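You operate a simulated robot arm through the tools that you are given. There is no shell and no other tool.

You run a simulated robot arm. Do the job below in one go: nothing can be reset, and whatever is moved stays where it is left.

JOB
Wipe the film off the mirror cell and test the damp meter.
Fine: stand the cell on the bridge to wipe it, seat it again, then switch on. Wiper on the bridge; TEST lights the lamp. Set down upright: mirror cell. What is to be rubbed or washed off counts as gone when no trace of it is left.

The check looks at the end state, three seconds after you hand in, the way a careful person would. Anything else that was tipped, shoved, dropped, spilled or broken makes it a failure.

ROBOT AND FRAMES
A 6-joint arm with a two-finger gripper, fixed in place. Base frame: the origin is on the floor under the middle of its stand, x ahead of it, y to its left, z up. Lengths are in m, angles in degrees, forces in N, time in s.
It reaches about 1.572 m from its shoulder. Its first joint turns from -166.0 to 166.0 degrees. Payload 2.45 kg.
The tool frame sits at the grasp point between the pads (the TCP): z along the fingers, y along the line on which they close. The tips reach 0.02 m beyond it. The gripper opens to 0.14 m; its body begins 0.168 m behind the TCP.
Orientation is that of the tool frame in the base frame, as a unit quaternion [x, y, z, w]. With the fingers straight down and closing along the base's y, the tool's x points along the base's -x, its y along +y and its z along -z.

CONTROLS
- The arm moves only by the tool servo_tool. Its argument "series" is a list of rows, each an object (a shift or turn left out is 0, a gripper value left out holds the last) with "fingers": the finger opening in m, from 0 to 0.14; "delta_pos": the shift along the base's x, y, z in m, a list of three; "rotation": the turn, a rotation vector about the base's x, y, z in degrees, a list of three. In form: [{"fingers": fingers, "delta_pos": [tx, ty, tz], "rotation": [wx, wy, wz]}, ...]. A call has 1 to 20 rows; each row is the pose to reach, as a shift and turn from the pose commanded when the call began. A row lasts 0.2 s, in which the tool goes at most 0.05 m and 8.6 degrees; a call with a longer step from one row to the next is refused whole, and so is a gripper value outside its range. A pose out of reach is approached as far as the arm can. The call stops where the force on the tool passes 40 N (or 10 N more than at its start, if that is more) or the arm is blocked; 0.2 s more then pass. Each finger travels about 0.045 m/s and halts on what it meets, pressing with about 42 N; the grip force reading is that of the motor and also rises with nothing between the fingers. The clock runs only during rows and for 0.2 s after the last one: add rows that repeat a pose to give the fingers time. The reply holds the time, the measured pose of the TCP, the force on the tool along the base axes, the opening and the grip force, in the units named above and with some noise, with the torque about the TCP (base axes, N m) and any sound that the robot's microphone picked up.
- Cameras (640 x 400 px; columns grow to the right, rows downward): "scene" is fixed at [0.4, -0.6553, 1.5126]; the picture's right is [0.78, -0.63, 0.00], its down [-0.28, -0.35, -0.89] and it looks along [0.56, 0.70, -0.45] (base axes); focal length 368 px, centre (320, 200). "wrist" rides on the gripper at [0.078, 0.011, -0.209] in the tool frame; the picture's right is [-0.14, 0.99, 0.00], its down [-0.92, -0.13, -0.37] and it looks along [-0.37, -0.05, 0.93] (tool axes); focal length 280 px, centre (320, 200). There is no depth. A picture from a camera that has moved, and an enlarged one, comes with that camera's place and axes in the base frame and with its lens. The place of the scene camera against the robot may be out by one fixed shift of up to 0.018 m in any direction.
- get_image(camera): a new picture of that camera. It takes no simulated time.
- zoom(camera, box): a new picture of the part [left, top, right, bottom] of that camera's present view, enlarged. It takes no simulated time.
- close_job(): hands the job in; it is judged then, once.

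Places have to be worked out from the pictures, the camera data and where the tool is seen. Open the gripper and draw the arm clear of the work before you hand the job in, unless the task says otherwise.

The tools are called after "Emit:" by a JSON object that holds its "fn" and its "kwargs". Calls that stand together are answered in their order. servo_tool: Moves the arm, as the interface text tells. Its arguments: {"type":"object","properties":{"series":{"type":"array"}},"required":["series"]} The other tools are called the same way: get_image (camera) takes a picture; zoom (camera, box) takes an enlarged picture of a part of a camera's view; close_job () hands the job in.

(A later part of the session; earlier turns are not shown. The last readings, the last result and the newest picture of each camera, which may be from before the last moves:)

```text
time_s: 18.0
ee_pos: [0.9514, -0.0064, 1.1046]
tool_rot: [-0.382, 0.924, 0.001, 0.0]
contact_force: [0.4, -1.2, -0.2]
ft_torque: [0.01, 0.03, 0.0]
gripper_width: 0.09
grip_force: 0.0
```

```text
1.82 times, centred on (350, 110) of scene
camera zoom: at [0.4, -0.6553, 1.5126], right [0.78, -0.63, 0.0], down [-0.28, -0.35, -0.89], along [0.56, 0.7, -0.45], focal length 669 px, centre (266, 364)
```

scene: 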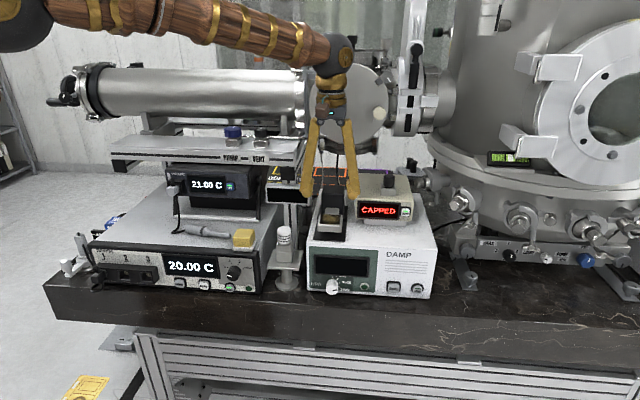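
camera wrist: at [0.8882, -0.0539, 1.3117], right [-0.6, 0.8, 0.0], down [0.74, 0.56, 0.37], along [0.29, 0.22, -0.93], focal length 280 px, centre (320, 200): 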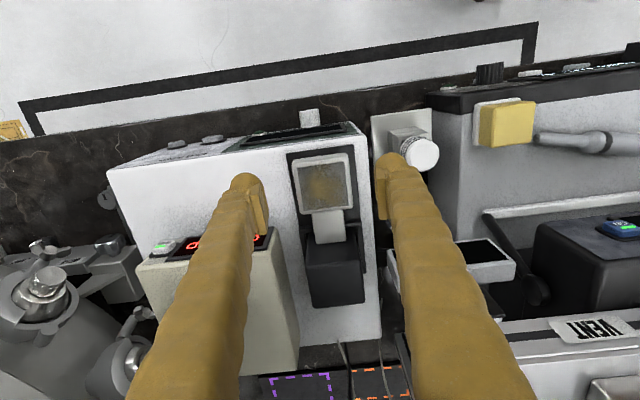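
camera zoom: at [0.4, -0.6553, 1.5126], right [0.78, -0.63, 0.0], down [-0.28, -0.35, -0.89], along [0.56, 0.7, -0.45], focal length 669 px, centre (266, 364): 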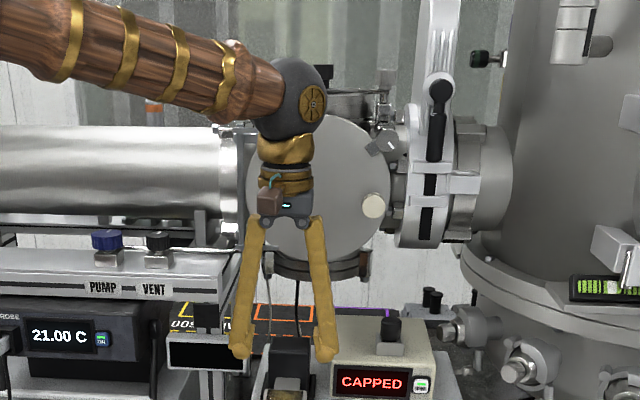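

The hand is slim: ±0.035 m at the body, splaying only toward the fingertips. A front-to-back grip on the block should therefore clear the flange face, which I put at f≈0.87–0.90. I'll turn the gripper 90° at a safe height first.

Emit:
{"fn": "servo_tool", "kwargs": {"series": [{"fingers": 0.09, "delta_pos": [0, 0, 0.02], "rotation": [0, 0, -8.2]}, {"delta_pos": [0, 0, 0.04], "rotation": [0, 0, -16.4]}, {"delta_pos": [0, 0, 0.055], "rotation": [0, 0, -24.6]}, {"delta_pos": [0, 0, 0.055], "rotation": [0, 0, -32.8]}, {"delta_pos": [0, 0, 0.055], "rotation": [0, 0, -41]}, {"delta_pos": [0, 0, 0.055], "rotation": [0, 0, -49.2]}, {"delta_pos": [0, 0, 0.055], "rotation": [0, 0, -57.4]}, {"delta_pos": [0, 0, 0.055], "rotation": [0, 0, -65.6]}, {"delta_pos": [0, 0, 0.055], "rotation": [0, 0, -73.8]}, {"delta_pos": [0, 0, 0.055], "rotation": [0, 0, -82]}, {"delta_pos": [0, 0, 0.055], "rotation": [0, 0, -90]}, {"delta_pos": [0.03, 0.03, 0.055], "rotation": [0, 0, -90]}, {"delta_pos": [0.05, 0.05, 0.055], "rotation": [0, 0, -90]}]}}

Emit:
{"fn": "get_image", "kwargs": {"camera": "wrist"}}

Emit:
{"fn": "get_image", "kwargs": {"camera": "scene"}}

```text
time_s: 20.8
ee_pos: [1.0011, 0.0444, 1.16]
tool_rot: [0.383, 0.924, 0.0, 0.0]
contact_force: [0.7, -0.4, 0.3]
ft_torque: [0.02, 0.02, 0.0]
gripper_width: 0.09
grip_force: 0.0
```

```text
taken
camera wrist: at [0.9539, 0.108, 1.3671], right [0.8, 0.6, 0.0], down [0.56, -0.74, 0.37], along [0.22, -0.29, -0.93], focal length 280 px, centre (320, 200)
```

wrist: 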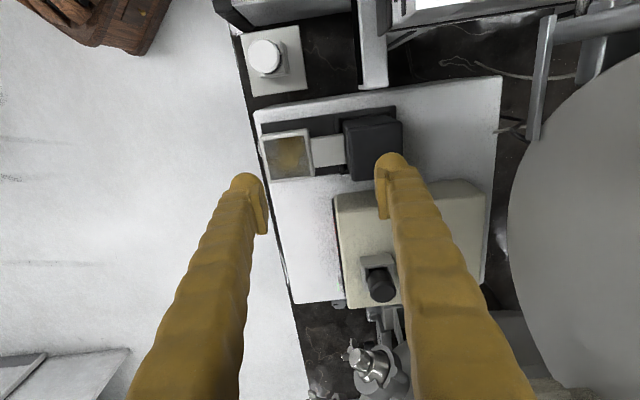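

```text
taken
```

scene: 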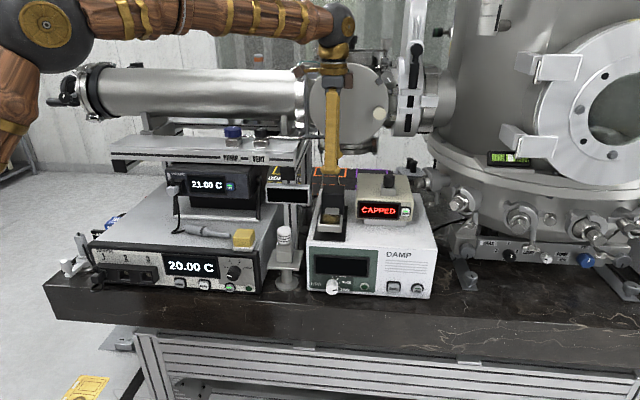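

The disc face comes out near f≈0.88, so a front-to-back grip at f≈0.80 leaves about 2.5 cm. I'll enlarge the block for an exact fix.

Emit:
{"fn": "zoom", "kwargs": {"camera": "wrist", "box": [240, 80, 430, 220]}}

Emit:
{"fn": "zoom", "kwargs": {"camera": "wrist", "box": [330, 100, 430, 200]}}

```text
2.86 times, centred on (335, 150) of wrist
camera zoom: at [0.9539, 0.108, 1.3671], right [0.8, 0.6, 0.0], down [0.56, -0.74, 0.37], along [0.22, -0.29, -0.93], focal length 801 px, centre (277, 343)
```

zoom: 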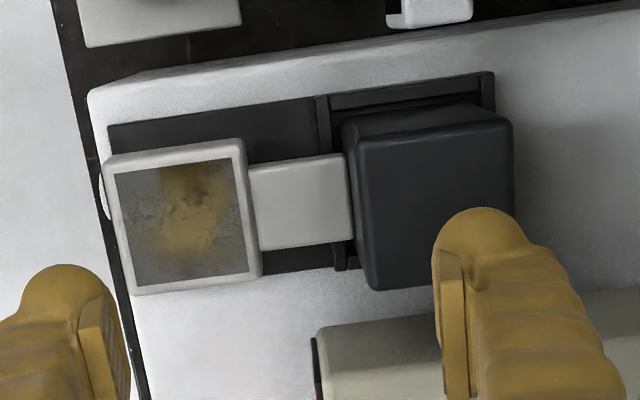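

```text
4.00 times, centred on (380, 150) of wrist
camera zoom: at [0.9539, 0.108, 1.3671], right [0.8, 0.6, 0.0], down [0.56, -0.74, 0.37], along [0.22, -0.29, -0.93], focal length 1122 px, centre (80, 400)
```

zoom: 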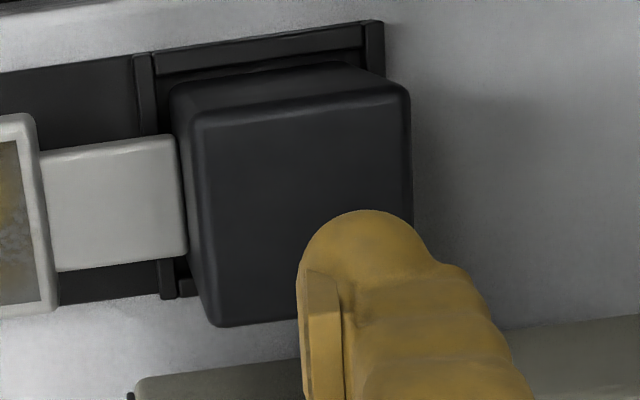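

It's clear now: the block stands in a four-walled tray, one piece with the neck and mirror plate. I'll move over the block centre, about (1.050, 0.093), and check alignment before descending.

Emit:
{"fn": "servo_tool", "kwargs": {"series": [{"fingers": 0.09, "delta_pos": [0.025, 0.025, 0]}, {"fingers": 0.09, "delta_pos": [0.0489, 0.0482, 0]}, {"fingers": 0.09, "delta_pos": [0.0489, 0.0482, -0.04]}, {"fingers": 0.09, "delta_pos": [0.0489, 0.0482, -0.07]}]}}

Emit:
{"fn": "get_image", "kwargs": {"camera": "wrist"}}

Emit:
{"fn": "zoom", "kwargs": {"camera": "scene", "box": [280, 40, 400, 250]}}

```text
time_s: 21.8
ee_pos: [1.0504, 0.0928, 1.0881]
tool_rot: [0.383, 0.924, -0.001, -0.001]
contact_force: [0.4, -0.3, -0.1]
ft_torque: [-0.04, -0.05, 0.06]
gripper_width: 0.09
grip_force: 0.0
```

```text
taken
camera wrist: at [1.0026, 0.1558, 1.2966], right [0.8, 0.6, 0.0], down [0.56, -0.74, 0.37], along [0.22, -0.29, -0.93], focal length 280 px, centre (320, 200)
```

wrist: 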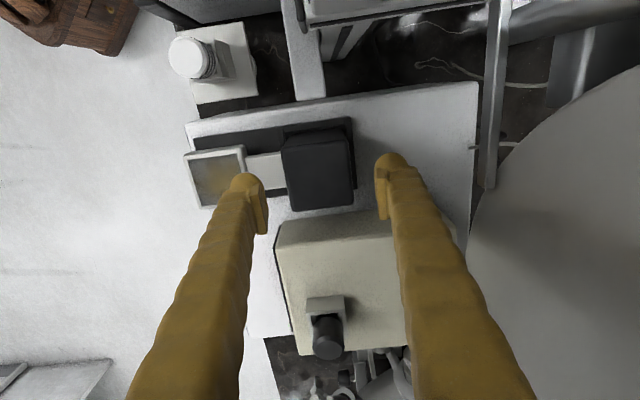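

```text
1.90 times, centred on (340, 145) of scene
camera zoom: at [0.4, -0.6553, 1.5126], right [0.78, -0.63, 0.0], down [-0.28, -0.35, -0.89], along [0.56, 0.7, -0.45], focal length 700 px, centre (282, 305)
```

zoom: 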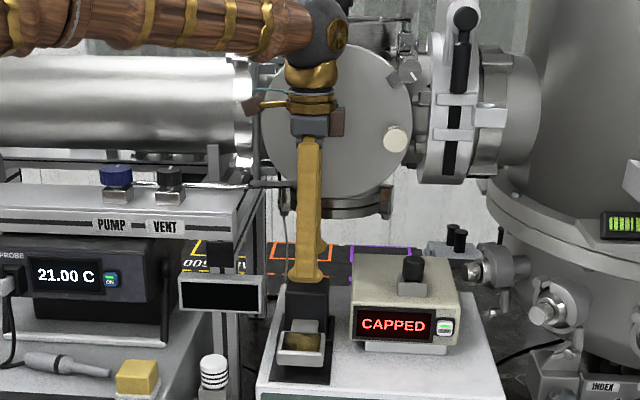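

The block is centred between the fingers front to back. I'll shift 4 mm left and descend to z≈1.03, so the pads hold the upper part of the block above the neck.

Emit:
{"fn": "servo_tool", "kwargs": {"series": [{"fingers": 0.09, "delta_pos": [-0.003, 0.003, -0.02]}, {"fingers": 0.09, "delta_pos": [-0.003, 0.003, -0.04]}, {"fingers": 0.09, "delta_pos": [-0.003, 0.003, -0.058]}]}}

Emit:
{"fn": "get_image", "kwargs": {"camera": "wrist"}}

Emit:
{"fn": "zoom", "kwargs": {"camera": "scene", "box": [300, 150, 390, 250]}}

```text
time_s: 22.6
ee_pos: [1.048, 0.0956, 1.0302]
tool_rot: [0.382, 0.924, 0.0, 0.0]
contact_force: [1.1, 1.0, 0.0]
ft_torque: [-0.01, -0.01, 0.02]
gripper_width: 0.0899
grip_force: 0.0
```

```text
taken
camera wrist: at [0.9989, 0.1587, 1.2384], right [0.8, 0.6, 0.0], down [0.56, -0.74, 0.37], along [0.22, -0.29, -0.93], focal length 280 px, centre (320, 200)
```

wrist: 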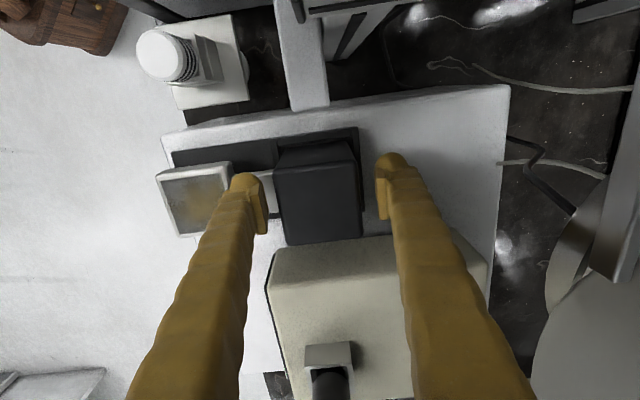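

```text
4.00 times, centred on (345, 200) of scene
camera zoom: at [0.4, -0.6553, 1.5126], right [0.78, -0.63, 0.0], down [-0.28, -0.35, -0.89], along [0.56, 0.7, -0.45], focal length 1471 px, centre (220, 200)
```

zoom: 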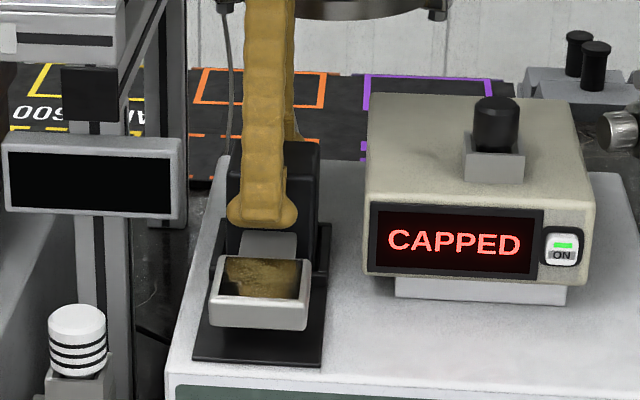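

The front fingertip sits just above the neck, with the block centred. I'll close on the block.

Emit:
{"fn": "servo_tool", "kwargs": {"series": [{"fingers": 0.075}, {"fingers": 0.06}, {"fingers": 0.045}, {"fingers": 0.045}, {"fingers": 0.045}]}}

Emit:
{"fn": "get_image", "kwargs": {"camera": "wrist"}}

Emit:
{"fn": "zoom", "kwargs": {"camera": "scene", "box": [300, 150, 390, 250]}}

```text
time_s: 23.8
ee_pos: [1.0478, 0.0949, 1.0301]
tool_rot: [0.383, 0.924, -0.001, 0.0]
contact_force: [0.7, -0.6, 1.0]
ft_torque: [-0.01, 0.0, 0.02]
gripper_width: 0.0643
grip_force: 42.5
```

```text
taken
camera wrist: at [0.999, 0.1587, 1.2384], right [0.8, 0.6, 0.0], down [0.56, -0.74, 0.37], along [0.22, -0.29, -0.93], focal length 280 px, centre (320, 200)
```

wrist: 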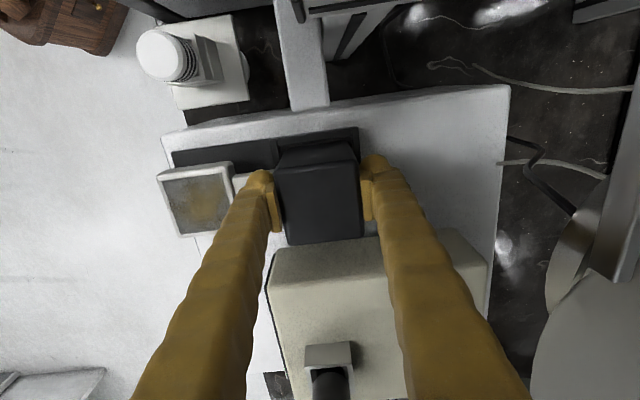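

```text
4.00 times, centred on (345, 200) of scene
camera zoom: at [0.4, -0.6553, 1.5126], right [0.78, -0.63, 0.0], down [-0.28, -0.35, -0.89], along [0.56, 0.7, -0.45], focal length 1471 px, centre (220, 200)
```

zoom: 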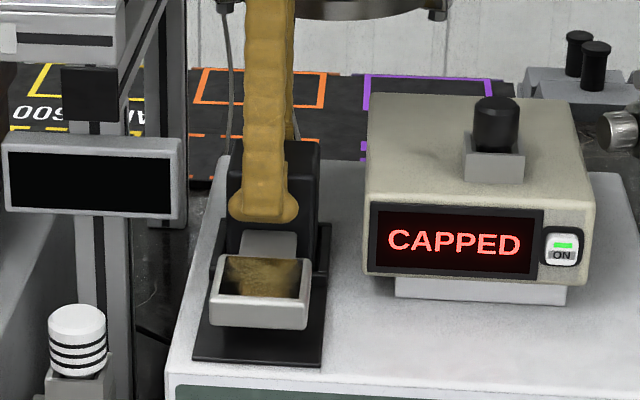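

The block is held at 0.064 m. I'll lift slowly straight up, watching the force, with (1.0478, 0.095, 1.030) as my re-seating reference.

Emit:
{"fn": "servo_tool", "kwargs": {"series": [{"fingers": 0.045, "delta_pos": [0, 0, 0.006]}, {"fingers": 0.045, "delta_pos": [0, 0, 0.012]}, {"fingers": 0.045, "delta_pos": [0, 0, 0.02]}, {"fingers": 0.045, "delta_pos": [0, 0, 0.03]}]}}

Emit:
{"fn": "zoom", "kwargs": {"camera": "scene", "box": [300, 150, 390, 250]}}

Emit:
{"fn": "get_image", "kwargs": {"camera": "wrist"}}

```text
time_s: 24.8
ee_pos: [1.0477, 0.0959, 1.0601]
tool_rot: [0.383, 0.924, 0.001, 0.0]
contact_force: [-0.5, 0.4, -3.8]
ft_torque: [0.08, -0.06, 0.0]
gripper_width: 0.0644
grip_force: 41.7
```

```text
4.00 times, centred on (345, 200) of scene
camera zoom: at [0.4, -0.6553, 1.5126], right [0.78, -0.63, 0.0], down [-0.28, -0.35, -0.89], along [0.56, 0.7, -0.45], focal length 1471 px, centre (220, 200)
```

zoom: 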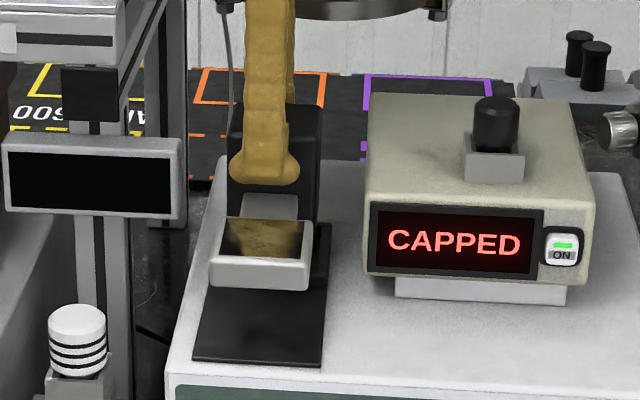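

```text
taken
camera wrist: at [0.9999, 0.1591, 1.2682], right [0.8, 0.6, 0.0], down [0.56, -0.74, 0.37], along [0.22, -0.29, -0.93], focal length 280 px, centre (320, 200)
```

wrist: 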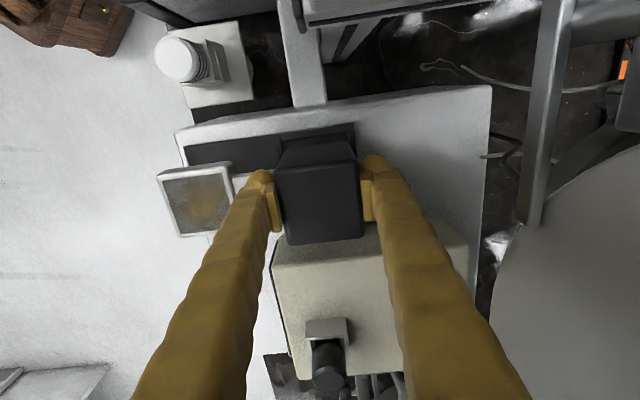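

It came free: the cell weighs about 4 N and its centre of mass is slightly forward of the block centre. I'll raise it clear and draw it toward the front, away from the flange.

Emit:
{"fn": "servo_tool", "kwargs": {"series": [{"fingers": 0.045, "delta_pos": [0, 0, 0.03]}, {"fingers": 0.045, "delta_pos": [-0.02, -0.02, 0.055]}, {"fingers": 0.045, "delta_pos": [-0.045, -0.045, 0.08]}, {"fingers": 0.045, "delta_pos": [-0.072, -0.072, 0.1]}, {"fingers": 0.045, "delta_pos": [-0.105, -0.105, 0.11]}, {"fingers": 0.045, "delta_pos": [-0.105, -0.105, 0.11]}]}}

Emit:
{"fn": "servo_tool", "kwargs": {"series": [{"fingers": 0.045}, {"fingers": 0.045}]}}

Emit:
{"fn": "get_image", "kwargs": {"camera": "scene"}}

Emit:
{"fn": "get_image", "kwargs": {"camera": "wrist"}}

```text
time_s: 26.2
ee_pos: [0.9425, -0.0091, 1.1693]
tool_rot: [0.383, 0.924, 0.001, -0.001]
contact_force: [0.4, -0.5, -4.3]
ft_torque: [0.11, -0.07, 0.04]
gripper_width: 0.0642
grip_force: 42.4
```

```text
time_s: 26.8
ee_pos: [0.9442, -0.0099, 1.1689]
tool_rot: [0.383, 0.924, -0.001, 0.0]
contact_force: [0.3, -0.1, -4.4]
ft_torque: [0.12, -0.06, 0.0]
gripper_width: 0.0644
grip_force: 42.2
```

```text
taken
```

scene: 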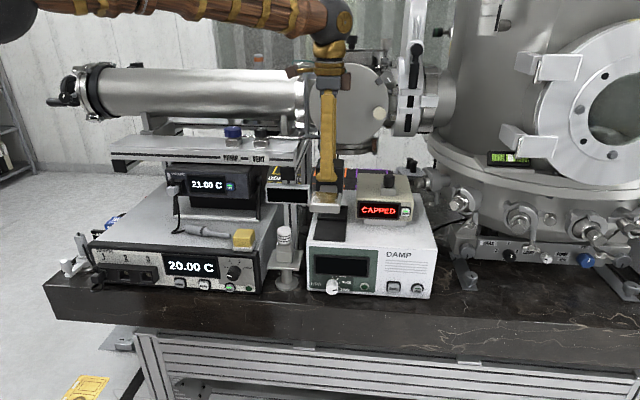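

```text
taken
camera wrist: at [0.8953, 0.0543, 1.3769], right [0.8, 0.6, 0.0], down [0.56, -0.74, 0.37], along [0.22, -0.29, -0.93], focal length 280 px, centre (320, 200)
```

wrist: 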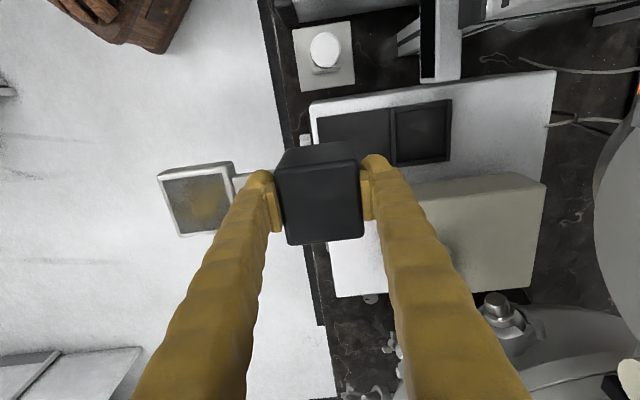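

The cell weighs about 4.3 N, and its centre of mass is only about 5 mm behind the block's front edge, so it will tip easily under pressure. I'll stand it on the clear left part of the bridge with the plate pointing right and over the bridge surface. I'm carrying it there high up while turning it 78°.

Emit:
{"fn": "servo_tool", "kwargs": {"series": [{"fingers": 0.045, "delta_pos": [-0.0296, 0.0314, 0], "rotation": [0, 0, 5.57]}, {"delta_pos": [-0.0591, 0.0627, 0], "rotation": [0, 0, 11.14]}, {"delta_pos": [-0.0887, 0.0941, 0], "rotation": [0, 0, 16.71]}, {"delta_pos": [-0.1183, 0.1254, 0], "rotation": [0, 0, 22.29]}, {"delta_pos": [-0.1479, 0.1568, 0], "rotation": [0, 0, 27.86]}, {"delta_pos": [-0.1774, 0.1881, 0], "rotation": [0, 0, 33.43]}, {"delta_pos": [-0.207, 0.2195, 0], "rotation": [0, 0, 39]}, {"delta_pos": [-0.2366, 0.2509, 0], "rotation": [0, 0, 44.57]}, {"delta_pos": [-0.2661, 0.2822, 0], "rotation": [0, 0, 50.14]}, {"delta_pos": [-0.2957, 0.3136, 0], "rotation": [0, 0, 55.71]}, {"delta_pos": [-0.3253, 0.3449, 0], "rotation": [0, 0, 61.29]}, {"delta_pos": [-0.3549, 0.3763, 0], "rotation": [0, 0, 66.86]}, {"delta_pos": [-0.3844, 0.4076, 0], "rotation": [0, 0, 72.43]}, {"delta_pos": [-0.414, 0.439, 0], "rotation": [0, 0, 78]}, {"delta_pos": [-0.414, 0.439, 0], "rotation": [0, 0, 78]}]}}

Emit:
{"fn": "get_image", "kwargs": {"camera": "wrist"}}

Emit:
{"fn": "get_image", "kwargs": {"camera": "scene"}}

```text
time_s: 30.0
ee_pos: [0.5277, 0.4299, 1.1716]
tool_rot: [-0.285, 0.958, 0.001, 0.0]
contact_force: [0.0, -0.3, -3.6]
ft_torque: [0.06, 0.08, 0.0]
gripper_width: 0.0641
grip_force: 41.9
```

```text
taken
camera wrist: at [0.4559, 0.396, 1.3796], right [-0.43, 0.9, 0.0], down [0.84, 0.4, 0.37], along [0.33, 0.16, -0.93], focal length 280 px, centre (320, 200)
```

wrist: 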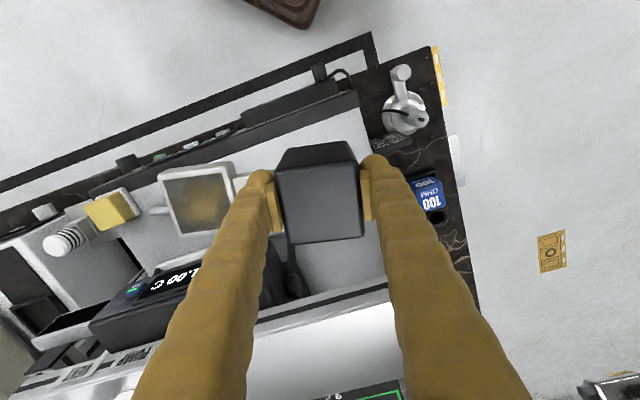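

```text
taken
```

scene: 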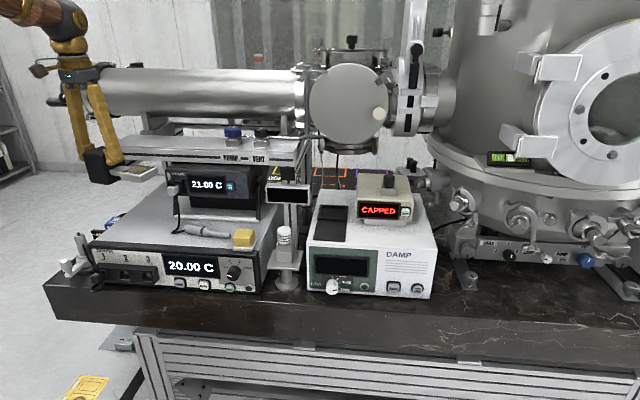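

The cell hangs level over the clear left area, with the probe, cord and clamp all outside its footprint. I'll lower most of the way, then check.

Emit:
{"fn": "servo_tool", "kwargs": {"series": [{"fingers": 0.045, "delta_pos": [0, 0, -0.03]}, {"delta_pos": [0, 0, -0.06]}, {"delta_pos": [0, 0, -0.09]}, {"delta_pos": [0, 0, -0.115]}, {"delta_pos": [0, 0, -0.13]}]}}

Emit:
{"fn": "get_image", "kwargs": {"camera": "wrist"}}

Emit:
{"fn": "zoom", "kwargs": {"camera": "scene", "box": [50, 130, 210, 280]}}

```text
time_s: 31.2
ee_pos: [0.5306, 0.4309, 1.0406]
tool_rot: [-0.284, 0.959, 0.0, -0.001]
contact_force: [-0.4, 0.0, -4.5]
ft_torque: [0.05, 0.12, 0.01]
gripper_width: 0.064
grip_force: 41.9
```

```text
taken
camera wrist: at [0.4568, 0.3964, 1.2488], right [-0.42, 0.91, 0.0], down [0.84, 0.39, 0.37], along [0.33, 0.16, -0.93], focal length 280 px, centre (320, 200)
```

wrist: 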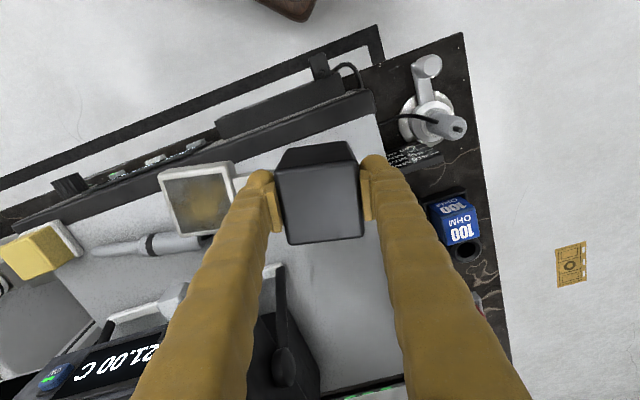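

```text
2.67 times, centred on (130, 205) of scene
camera zoom: at [0.4, -0.6553, 1.5126], right [0.78, -0.63, 0.0], down [-0.28, -0.35, -0.89], along [0.56, 0.7, -0.45], focal length 980 px, centre (827, 187)
```

zoom: 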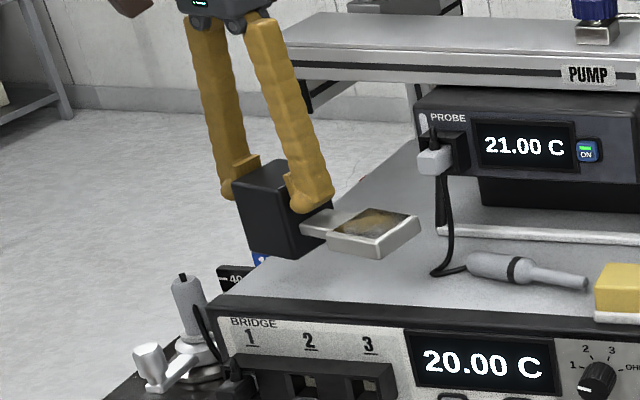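

The block is about 3 cm above the bridge, clear of the left edge. I'll lower in small steps and watch for the weight coming off.

Emit:
{"fn": "servo_tool", "kwargs": {"series": [{"fingers": 0.045, "delta_pos": [0, 0, -0.004]}, {"delta_pos": [0, 0, -0.008]}, {"delta_pos": [0, 0, -0.012]}, {"delta_pos": [0, 0, -0.016]}]}}

Emit:
{"fn": "zoom", "kwargs": {"camera": "scene", "box": [70, 160, 190, 260]}}

```text
time_s: 32.2
ee_pos: [0.5295, 0.4307, 1.0239]
tool_rot: [-0.285, 0.959, 0.0, 0.0]
contact_force: [-0.5, 0.4, -3.8]
ft_torque: [0.07, 0.08, 0.0]
gripper_width: 0.0641
grip_force: 41.7
```

```text
4.00 times, centred on (130, 210) of scene
camera zoom: at [0.4, -0.6553, 1.5126], right [0.78, -0.63, 0.0], down [-0.28, -0.35, -0.89], along [0.56, 0.7, -0.45], focal length 1471 px, centre (1080, 160)
```

zoom: 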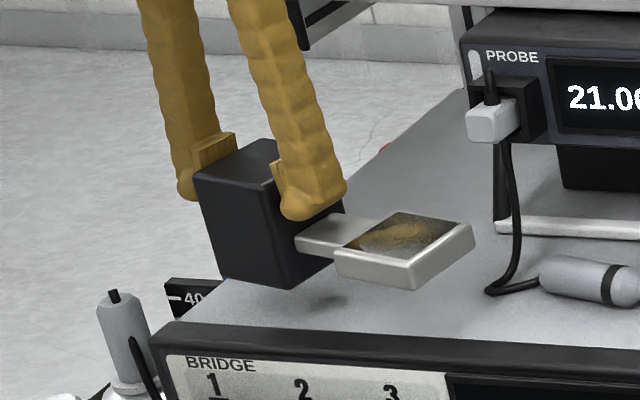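

The shadow shows it still a little above the surface and fully inside the bridge's edge. I'll keep lowering in small steps.

Emit:
{"fn": "servo_tool", "kwargs": {"series": [{"fingers": 0.045, "delta_pos": [0, 0, -0.003]}, {"delta_pos": [0, 0, -0.006]}, {"delta_pos": [0, 0, -0.009]}]}}

Emit:
{"fn": "zoom", "kwargs": {"camera": "scene", "box": [70, 160, 190, 260]}}

```text
time_s: 33.0
ee_pos: [0.5289, 0.4299, 1.0164]
tool_rot: [-0.284, 0.959, 0.0, 0.0]
contact_force: [-0.4, 0.5, -3.5]
ft_torque: [0.03, 0.08, 0.02]
gripper_width: 0.0636
grip_force: 42.1
```

```text
4.00 times, centred on (130, 210) of scene
camera zoom: at [0.4, -0.6553, 1.5126], right [0.78, -0.63, 0.0], down [-0.28, -0.35, -0.89], along [0.56, 0.7, -0.45], focal length 1471 px, centre (1080, 160)
```

zoom: 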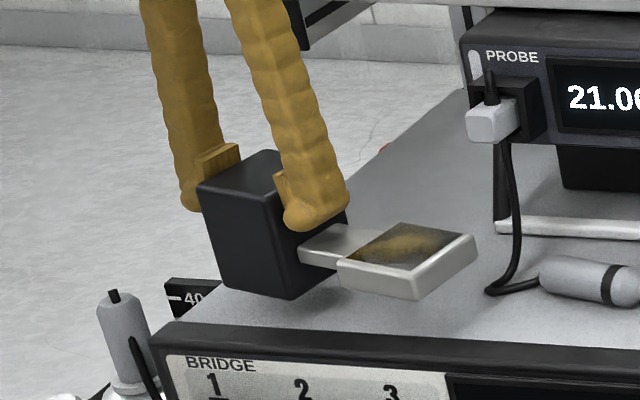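

The weight is still mostly on the gripper at about 3.5 N. I'll continue with 2 mm steps.

Emit:
{"fn": "servo_tool", "kwargs": {"series": [{"fingers": 0.045, "delta_pos": [0, 0, -0.002]}, {"delta_pos": [0, 0, -0.004]}]}}

Emit:
{"fn": "servo_tool", "kwargs": {"series": [{"fingers": 0.045, "delta_pos": [0, 0, -0.002]}, {"delta_pos": [0, 0, -0.003]}]}}

Emit:
{"fn": "zoom", "kwargs": {"camera": "scene", "box": [70, 160, 190, 260]}}

```text
time_s: 33.6
ee_pos: [0.5279, 0.4306, 1.0123]
tool_rot: [-0.284, 0.959, 0.0, 0.0]
contact_force: [0.2, -0.9, -4.4]
ft_torque: [0.08, 0.05, 0.04]
gripper_width: 0.0639
grip_force: 42.3
```

```text
time_s: 34.2
ee_pos: [0.5292, 0.4301, 1.0097]
tool_rot: [-0.284, 0.959, 0.0, 0.0]
contact_force: [-0.3, -0.6, -3.9]
ft_torque: [0.07, 0.1, 0.0]
gripper_width: 0.0642
grip_force: 41.7
```

```text
4.00 times, centred on (130, 210) of scene
camera zoom: at [0.4, -0.6553, 1.5126], right [0.78, -0.63, 0.0], down [-0.28, -0.35, -0.89], along [0.56, 0.7, -0.45], focal length 1471 px, centre (1080, 160)
```

zoom: 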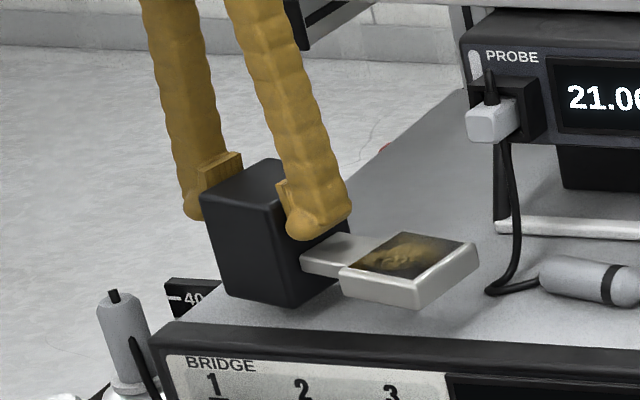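

Still hanging free at z=1.010, so I'll keep going down in short steps.

Emit:
{"fn": "servo_tool", "kwargs": {"series": [{"fingers": 0.045, "delta_pos": [0, 0, -0.002]}, {"delta_pos": [0, 0, -0.004]}]}}

Emit:
{"fn": "servo_tool", "kwargs": {"series": [{"fingers": 0.045, "delta_pos": [0, 0, -0.002]}, {"delta_pos": [0, 0, -0.003]}]}}

Emit:
{"fn": "zoom", "kwargs": {"camera": "scene", "box": [70, 160, 190, 260]}}

```text
time_s: 34.8
ee_pos: [0.5287, 0.4301, 1.0038]
tool_rot: [-0.284, 0.959, 0.0, 0.0]
contact_force: [0.1, 0.0, -4.7]
ft_torque: [0.09, 0.11, 0.03]
gripper_width: 0.0639
grip_force: 41.8
```

```text
time_s: 35.4
ee_pos: [0.5294, 0.4298, 1.0017]
tool_rot: [-0.284, 0.959, 0.0, 0.0]
contact_force: [-0.2, -0.7, -3.7]
ft_torque: [0.09, 0.05, 0.03]
gripper_width: 0.0638
grip_force: 42.1
```

```text
4.00 times, centred on (130, 210) of scene
camera zoom: at [0.4, -0.6553, 1.5126], right [0.78, -0.63, 0.0], down [-0.28, -0.35, -0.89], along [0.56, 0.7, -0.45], focal length 1471 px, centre (1080, 160)
```

zoom: 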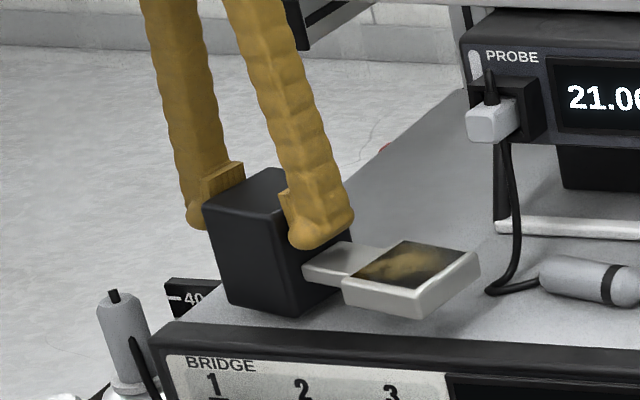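

The block's front corner is getting close to the black bezel strip. I'll shift 7 mm away from the front and continue down.

Emit:
{"fn": "servo_tool", "kwargs": {"series": [{"fingers": 0.045, "delta_pos": [0.005, 0.005, 0]}, {"delta_pos": [0.005, 0.005, -0.002]}, {"delta_pos": [0.005, 0.005, -0.004]}]}}

Emit:
{"fn": "servo_tool", "kwargs": {"series": [{"fingers": 0.045, "delta_pos": [0, 0, -0.002]}, {"delta_pos": [0, 0, -0.003]}]}}

Emit:
{"fn": "servo_tool", "kwargs": {"series": [{"fingers": 0.045, "delta_pos": [0, 0, -0.002]}, {"delta_pos": [0, 0, -0.003]}]}}

Emit:
{"fn": "zoom", "kwargs": {"camera": "scene", "box": [70, 160, 190, 260]}}

```text
time_s: 36.2
ee_pos: [0.5342, 0.4352, 0.9974]
tool_rot: [-0.284, 0.959, 0.0, 0.0]
contact_force: [-0.2, -0.6, -3.8]
ft_torque: [0.03, 0.06, 0.01]
gripper_width: 0.064
grip_force: 42.1
```

```text
time_s: 36.8
ee_pos: [0.5335, 0.4368, 0.9941]
tool_rot: [-0.284, 0.959, 0.0, 0.0]
contact_force: [-0.4, 0.7, -4.2]
ft_torque: [0.08, 0.09, -0.02]
gripper_width: 0.0641
grip_force: 42.5
```

```text
time_s: 37.4
ee_pos: [0.5337, 0.434, 0.9921]
tool_rot: [-0.284, 0.959, 0.0, 0.001]
contact_force: [-10.1, -2.3, 27.1]
ft_torque: [-0.31, -0.71, -0.17]
gripper_width: 0.0641
grip_force: 42.0
```

```text
4.00 times, centred on (130, 210) of scene
camera zoom: at [0.4, -0.6553, 1.5126], right [0.78, -0.63, 0.0], down [-0.28, -0.35, -0.89], along [0.56, 0.7, -0.45], focal length 1471 px, centre (1080, 160)
```

zoom: 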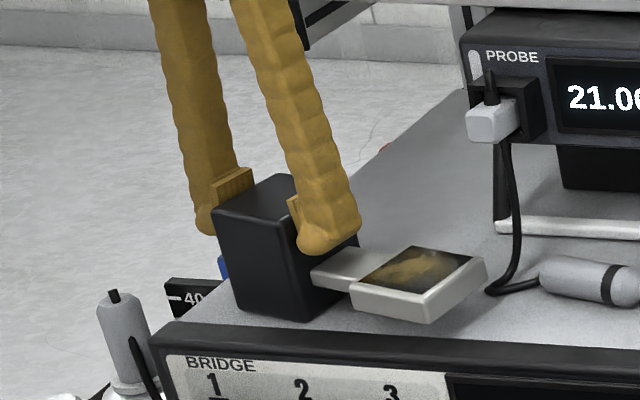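

Contact: the force jumped to +27 N at z≈0.993, so the block is standing on the bridge. I'll back off 2 mm to shed the load before releasing.

Emit:
{"fn": "servo_tool", "kwargs": {"series": [{"fingers": 0.045, "delta_pos": [0, 0, 0.001]}, {"delta_pos": [0, 0, 0.0015]}]}}

```text
time_s: 38.0
ee_pos: [0.5337, 0.4341, 0.9926]
tool_rot: [-0.283, 0.959, 0.0, 0.0]
contact_force: [-2.2, 3.8, 6.3]
ft_torque: [0.28, -0.29, 0.17]
gripper_width: 0.0637
grip_force: 42.0
```

The load is nearly gone. I'll ease up another half millimetre and open gently.

Emit:
{"fn": "servo_tool", "kwargs": {"series": [{"fingers": 0.045, "delta_pos": [0, 0, 0.0006]}, {"fingers": 0.068, "delta_pos": [0, 0, 0.0006]}, {"fingers": 0.08, "delta_pos": [0, 0, 0.0006]}, {"fingers": 0.09, "delta_pos": [0, 0, 0.0006]}, {"fingers": 0.09, "delta_pos": [0, 0, 0.0006]}]}}

Emit:
{"fn": "zoom", "kwargs": {"camera": "scene", "box": [70, 160, 190, 260]}}

Emit:
{"fn": "get_image", "kwargs": {"camera": "wrist"}}

```text
time_s: 39.2
ee_pos: [0.5331, 0.4342, 0.9931]
tool_rot: [-0.284, 0.959, 0.0, 0.001]
contact_force: [0.6, 1.0, -0.1]
ft_torque: [-0.02, -0.02, 0.01]
gripper_width: 0.09
grip_force: 0.0
```

```text
4.00 times, centred on (130, 210) of scene
camera zoom: at [0.4, -0.6553, 1.5126], right [0.78, -0.63, 0.0], down [-0.28, -0.35, -0.89], along [0.56, 0.7, -0.45], focal length 1471 px, centre (1080, 160)
```

zoom: 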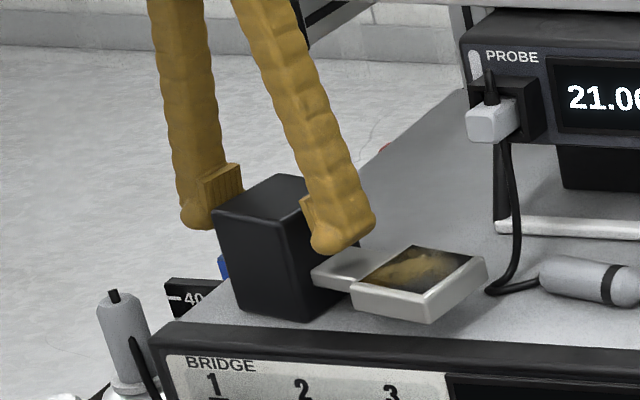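

```text
taken
camera wrist: at [0.4617, 0.4017, 1.2017], right [-0.42, 0.91, 0.0], down [0.84, 0.39, 0.37], along [0.33, 0.16, -0.93], focal length 280 px, centre (320, 200)
```

wrist: 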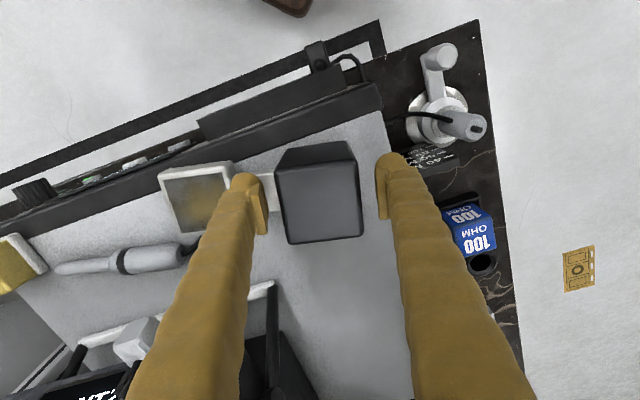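

The cell stands upright on the bridge and the gripper is free. I'll rise straight up, turn back to a front-to-back grip and go above the wiper.

Emit:
{"fn": "servo_tool", "kwargs": {"series": [{"fingers": 0.09, "delta_pos": [0, 0, 0.03]}, {"delta_pos": [0, 0, 0.07]}, {"delta_pos": [0, 0, 0.115]}, {"delta_pos": [0, 0, 0.157]}, {"delta_pos": [0.024, -0.028, 0.157], "rotation": [0, 0, -7.8]}, {"delta_pos": [0.048, -0.057, 0.157], "rotation": [0, 0, -15.6]}, {"delta_pos": [0.072, -0.085, 0.157], "rotation": [0, 0, -23.4]}, {"delta_pos": [0.096, -0.114, 0.157], "rotation": [0, 0, -31.2]}, {"delta_pos": [0.12, -0.142, 0.157], "rotation": [0, 0, -39]}, {"delta_pos": [0.145, -0.17, 0.157], "rotation": [0, 0, -46.8]}, {"delta_pos": [0.169, -0.199, 0.157], "rotation": [0, 0, -54.6]}, {"delta_pos": [0.193, -0.227, 0.157], "rotation": [0, 0, -62.4]}, {"delta_pos": [0.217, -0.256, 0.157], "rotation": [0, 0, -70.2]}, {"delta_pos": [0.241, -0.284, 0.15], "rotation": [0, 0, -78]}]}}

Emit:
{"fn": "get_image", "kwargs": {"camera": "wrist"}}

Emit:
{"fn": "get_image", "kwargs": {"camera": "scene"}}

```text
time_s: 42.2
ee_pos: [0.7761, 0.1487, 1.1439]
tool_rot: [0.384, 0.924, 0.0, 0.001]
contact_force: [-0.2, -0.6, 0.0]
ft_torque: [-0.01, 0.0, 0.0]
gripper_width: 0.0899
grip_force: 0.1
```

```text
taken
camera wrist: at [0.7273, 0.2133, 1.3522], right [0.8, 0.6, 0.0], down [0.56, -0.74, 0.37], along [0.22, -0.29, -0.93], focal length 280 px, centre (320, 200)
```

wrist: 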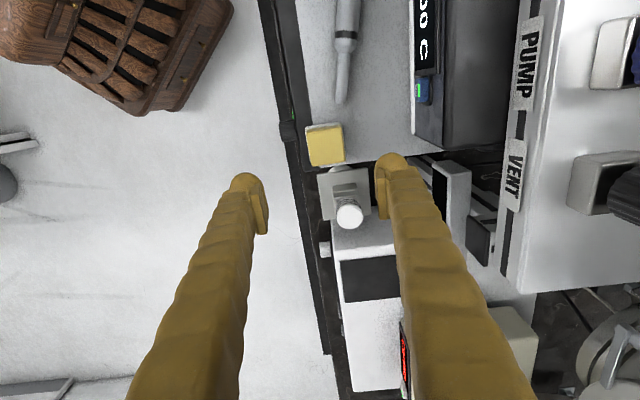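

```text
taken
```

scene: 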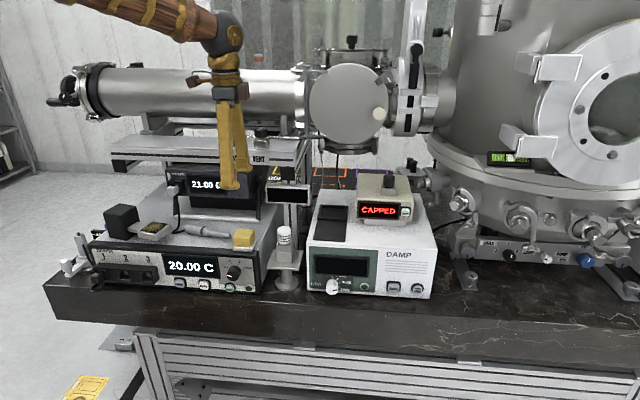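

The cell stands fine on the bridge. I'll enlarge the wiper from above to place the grip.

Emit:
{"fn": "zoom", "kwargs": {"camera": "wrist", "box": [280, 60, 400, 220]}}

Emit:
{"fn": "zoom", "kwargs": {"camera": "scene", "box": [210, 210, 300, 280]}}

Emit:
{"fn": "zoom", "kwargs": {"camera": "scene", "box": [80, 190, 200, 260]}}

```text
2.50 times, centred on (340, 140) of wrist
camera zoom: at [0.7273, 0.2133, 1.3522], right [0.8, 0.6, 0.0], down [0.56, -0.74, 0.37], along [0.22, -0.29, -0.93], focal length 701 px, centre (270, 350)
```

zoom: 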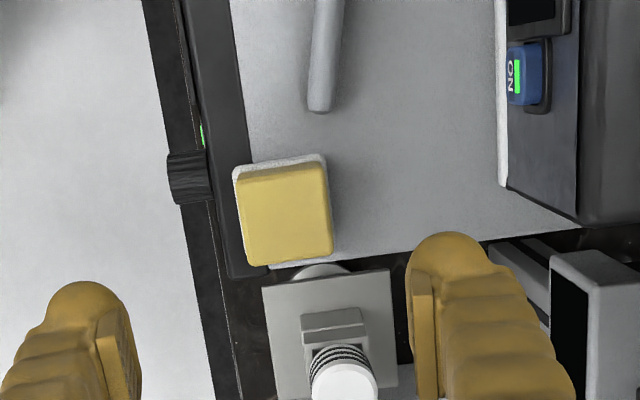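

```text
5.71 times, centred on (255, 245) of scene
camera zoom: at [0.4, -0.6553, 1.5126], right [0.78, -0.63, 0.0], down [-0.28, -0.35, -0.89], along [0.56, 0.7, -0.45], focal length 2101 px, centre (691, -57)
```

zoom: 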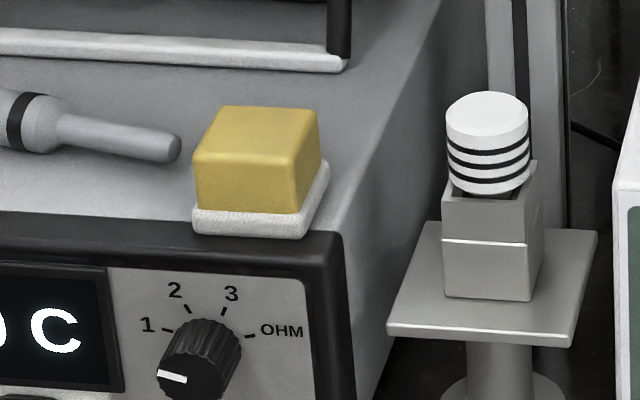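

```text
5.33 times, centred on (140, 225) of scene
camera zoom: at [0.4, -0.6553, 1.5126], right [0.78, -0.63, 0.0], down [-0.28, -0.35, -0.89], along [0.56, 0.7, -0.45], focal length 1961 px, centre (1280, 67)
```

zoom: 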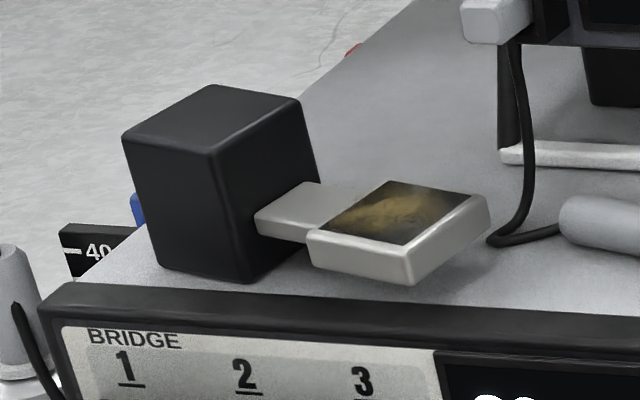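

The wiper's yellow grip is centred near r=0.439, f=0.6625, with its top at about z=0.96. I'll centre over it and come down to just above.

Emit:
{"fn": "servo_tool", "kwargs": {"series": [{"fingers": 0.09, "delta_pos": [0.0028, 0.0093, -0.03]}, {"delta_pos": [0.0028, 0.0093, -0.07]}, {"delta_pos": [0.0028, 0.0093, -0.11]}, {"delta_pos": [0.0028, 0.0093, -0.14]}]}}

Emit:
{"fn": "get_image", "kwargs": {"camera": "wrist"}}

Emit:
{"fn": "zoom", "kwargs": {"camera": "scene", "box": [210, 190, 300, 280]}}

```text
time_s: 43.2
ee_pos: [0.7775, 0.1597, 1.0026]
tool_rot: [0.382, 0.924, 0.0, 0.0]
contact_force: [-0.5, 0.0, -0.4]
ft_torque: [-0.02, 0.03, -0.03]
gripper_width: 0.0898
grip_force: 0.0
```

```text
taken
camera wrist: at [0.7295, 0.2236, 1.2113], right [0.8, 0.6, 0.0], down [0.56, -0.74, 0.37], along [0.22, -0.29, -0.93], focal length 280 px, centre (320, 200)
```

wrist: 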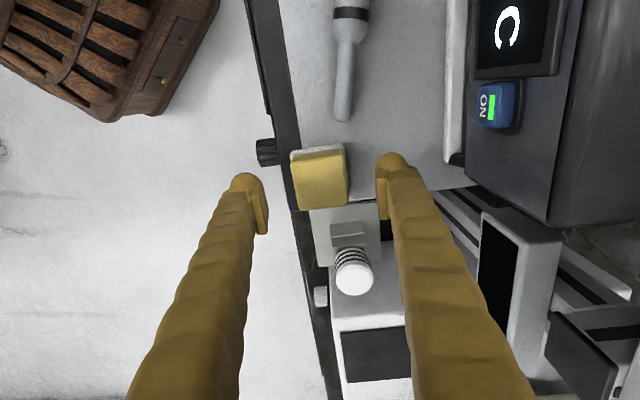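

```text
4.44 times, centred on (255, 235) of scene
camera zoom: at [0.4, -0.6553, 1.5126], right [0.78, -0.63, 0.0], down [-0.28, -0.35, -0.89], along [0.56, 0.7, -0.45], focal length 1634 px, centre (609, 44)
```

zoom: 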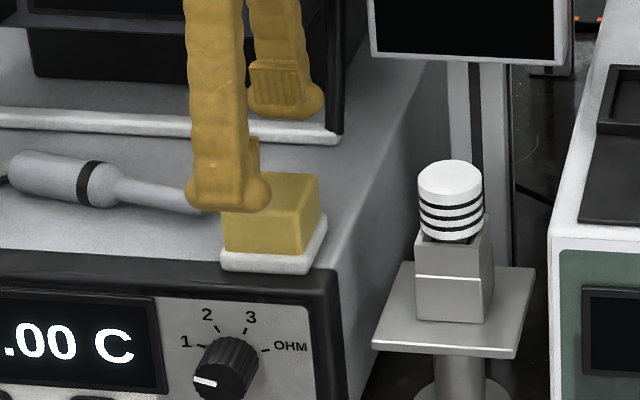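

The wiper is centred between the fingers in the wrist view. I'll descend so the tips stop just above the white pad.

Emit:
{"fn": "servo_tool", "kwargs": {"series": [{"fingers": 0.09, "delta_pos": [0, 0, -0.02]}, {"delta_pos": [0, 0, -0.035]}, {"delta_pos": [0, 0, -0.0455]}]}}

Emit:
{"fn": "get_image", "kwargs": {"camera": "wrist"}}

Emit:
{"fn": "zoom", "kwargs": {"camera": "scene", "box": [210, 190, 300, 280]}}

```text
time_s: 44.0
ee_pos: [0.7782, 0.1604, 0.9583]
tool_rot: [0.383, 0.924, 0.0, 0.0]
contact_force: [-0.1, -0.4, 0.1]
ft_torque: [-0.01, 0.05, 0.04]
gripper_width: 0.0898
grip_force: 0.0
```

```text
taken
camera wrist: at [0.7295, 0.2233, 1.166], right [0.8, 0.6, 0.0], down [0.56, -0.74, 0.37], along [0.22, -0.29, -0.93], focal length 280 px, centre (320, 200)
```

wrist: 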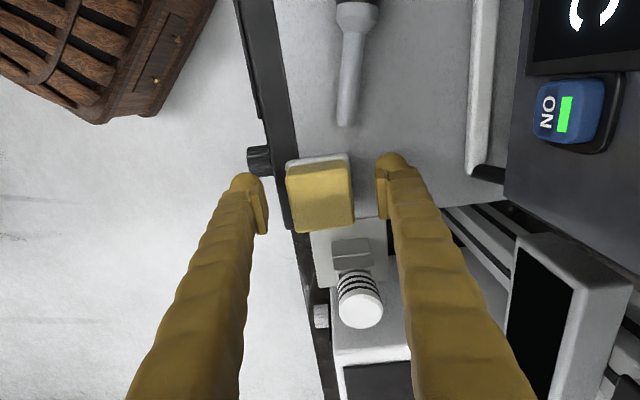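

```text
4.44 times, centred on (255, 235) of scene
camera zoom: at [0.4, -0.6553, 1.5126], right [0.78, -0.63, 0.0], down [-0.28, -0.35, -0.89], along [0.56, 0.7, -0.45], focal length 1634 px, centre (609, 44)
```

zoom: 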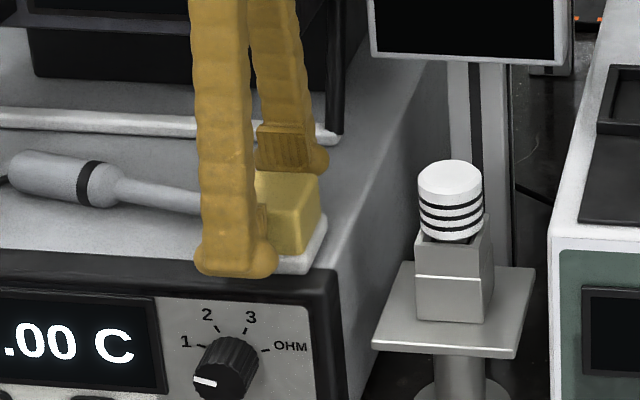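

The fingertips straddle the yellow grip just above the pad, so I'll close on it.

Emit:
{"fn": "servo_tool", "kwargs": {"series": [{"fingers": 0.075}, {"fingers": 0.06}, {"fingers": 0.045}, {"fingers": 0.035}, {"fingers": 0.035}, {"fingers": 0.035}]}}

Emit:
{"fn": "get_image", "kwargs": {"camera": "wrist"}}

Emit:
{"fn": "zoom", "kwargs": {"camera": "scene", "box": [210, 190, 300, 280]}}

```text
time_s: 45.4
ee_pos: [0.7765, 0.16, 0.9583]
tool_rot: [0.383, 0.924, 0.0, 0.0]
contact_force: [0.4, -0.3, 1.6]
ft_torque: [-0.01, 0.0, 0.01]
gripper_width: 0.0486
grip_force: 41.5
```

```text
taken
camera wrist: at [0.7294, 0.2233, 1.1661], right [0.8, 0.6, 0.0], down [0.56, -0.74, 0.37], along [0.22, -0.29, -0.93], focal length 280 px, centre (320, 200)
```

wrist: 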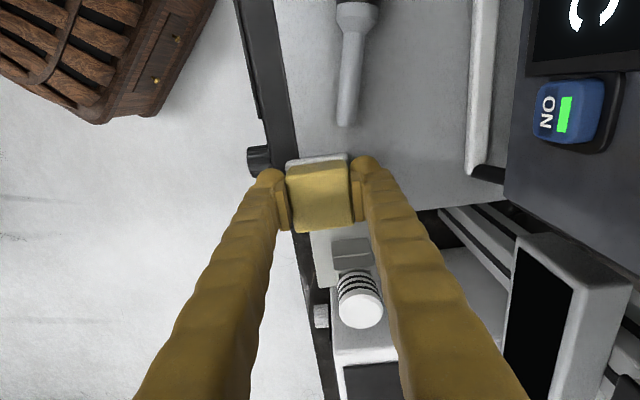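

```text
4.44 times, centred on (255, 235) of scene
camera zoom: at [0.4, -0.6553, 1.5126], right [0.78, -0.63, 0.0], down [-0.28, -0.35, -0.89], along [0.56, 0.7, -0.45], focal length 1634 px, centre (609, 44)
```

zoom: 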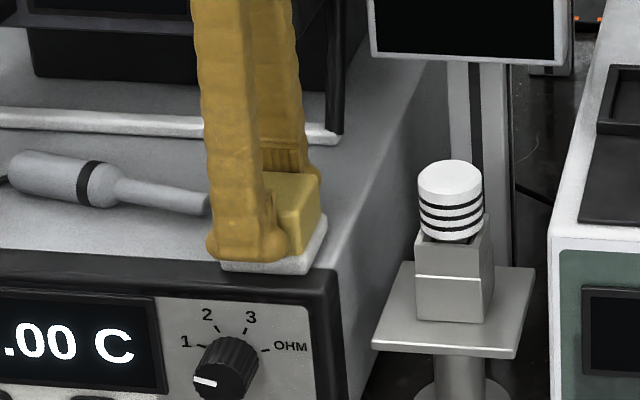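

The wiper is gripped at 0.0486 m; its home pose is TCP (0.777, 0.160, 0.958) at this yaw. I'll lift it and carry it over to the mirror plate, turning 12° to match the cell.

Emit:
{"fn": "servo_tool", "kwargs": {"series": [{"fingers": 0.035, "delta_pos": [0, 0, 0.03]}, {"delta_pos": [0, 0, 0.07]}, {"delta_pos": [0, 0, 0.115]}, {"delta_pos": [-0.03, 0.03, 0.12], "rotation": [0, 0, -2]}, {"delta_pos": [-0.06, 0.06, 0.12], "rotation": [0, 0, -4]}, {"delta_pos": [-0.09, 0.09, 0.12], "rotation": [0, 0, -6]}, {"delta_pos": [-0.12, 0.12, 0.12], "rotation": [0, 0, -8]}, {"delta_pos": [-0.15, 0.15, 0.12], "rotation": [0, 0, -10]}, {"delta_pos": [-0.181, 0.178, 0.12], "rotation": [0, 0, -12]}, {"delta_pos": [-0.181, 0.178, 0.12], "rotation": [0, 0, -12]}]}}

Emit:
{"fn": "get_image", "kwargs": {"camera": "wrist"}}

Emit:
{"fn": "zoom", "kwargs": {"camera": "scene", "box": [70, 130, 230, 260]}}

```text
time_s: 47.6
ee_pos: [0.5961, 0.3365, 1.0787]
tool_rot: [0.478, 0.878, -0.001, 0.0]
contact_force: [0.6, 0.1, 0.3]
ft_torque: [-0.02, 0.05, -0.01]
gripper_width: 0.0484
grip_force: 41.8
```

```text
taken
camera wrist: at [0.5617, 0.4093, 1.2861], right [0.91, 0.42, 0.0], down [0.39, -0.84, 0.37], along [0.16, -0.33, -0.93], focal length 280 px, centre (320, 200)
```

wrist: 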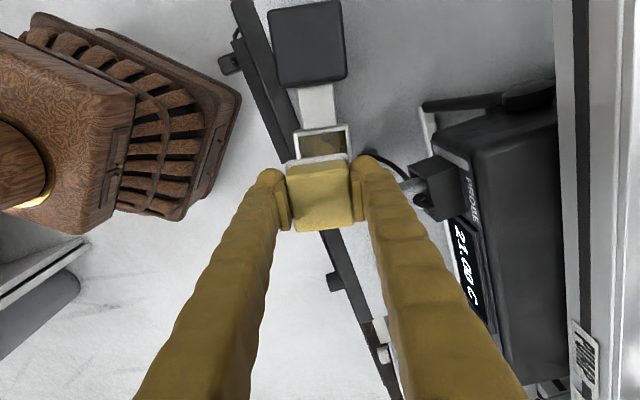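

```text
3.08 times, centred on (150, 195) of scene
camera zoom: at [0.4, -0.6553, 1.5126], right [0.78, -0.63, 0.0], down [-0.28, -0.35, -0.89], along [0.56, 0.7, -0.45], focal length 1131 px, centre (843, 215)
```

zoom: 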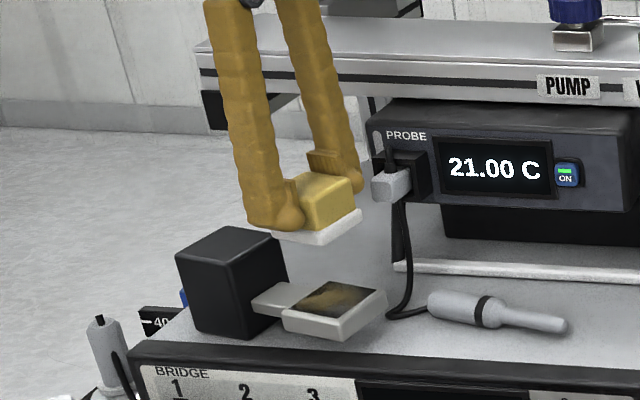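

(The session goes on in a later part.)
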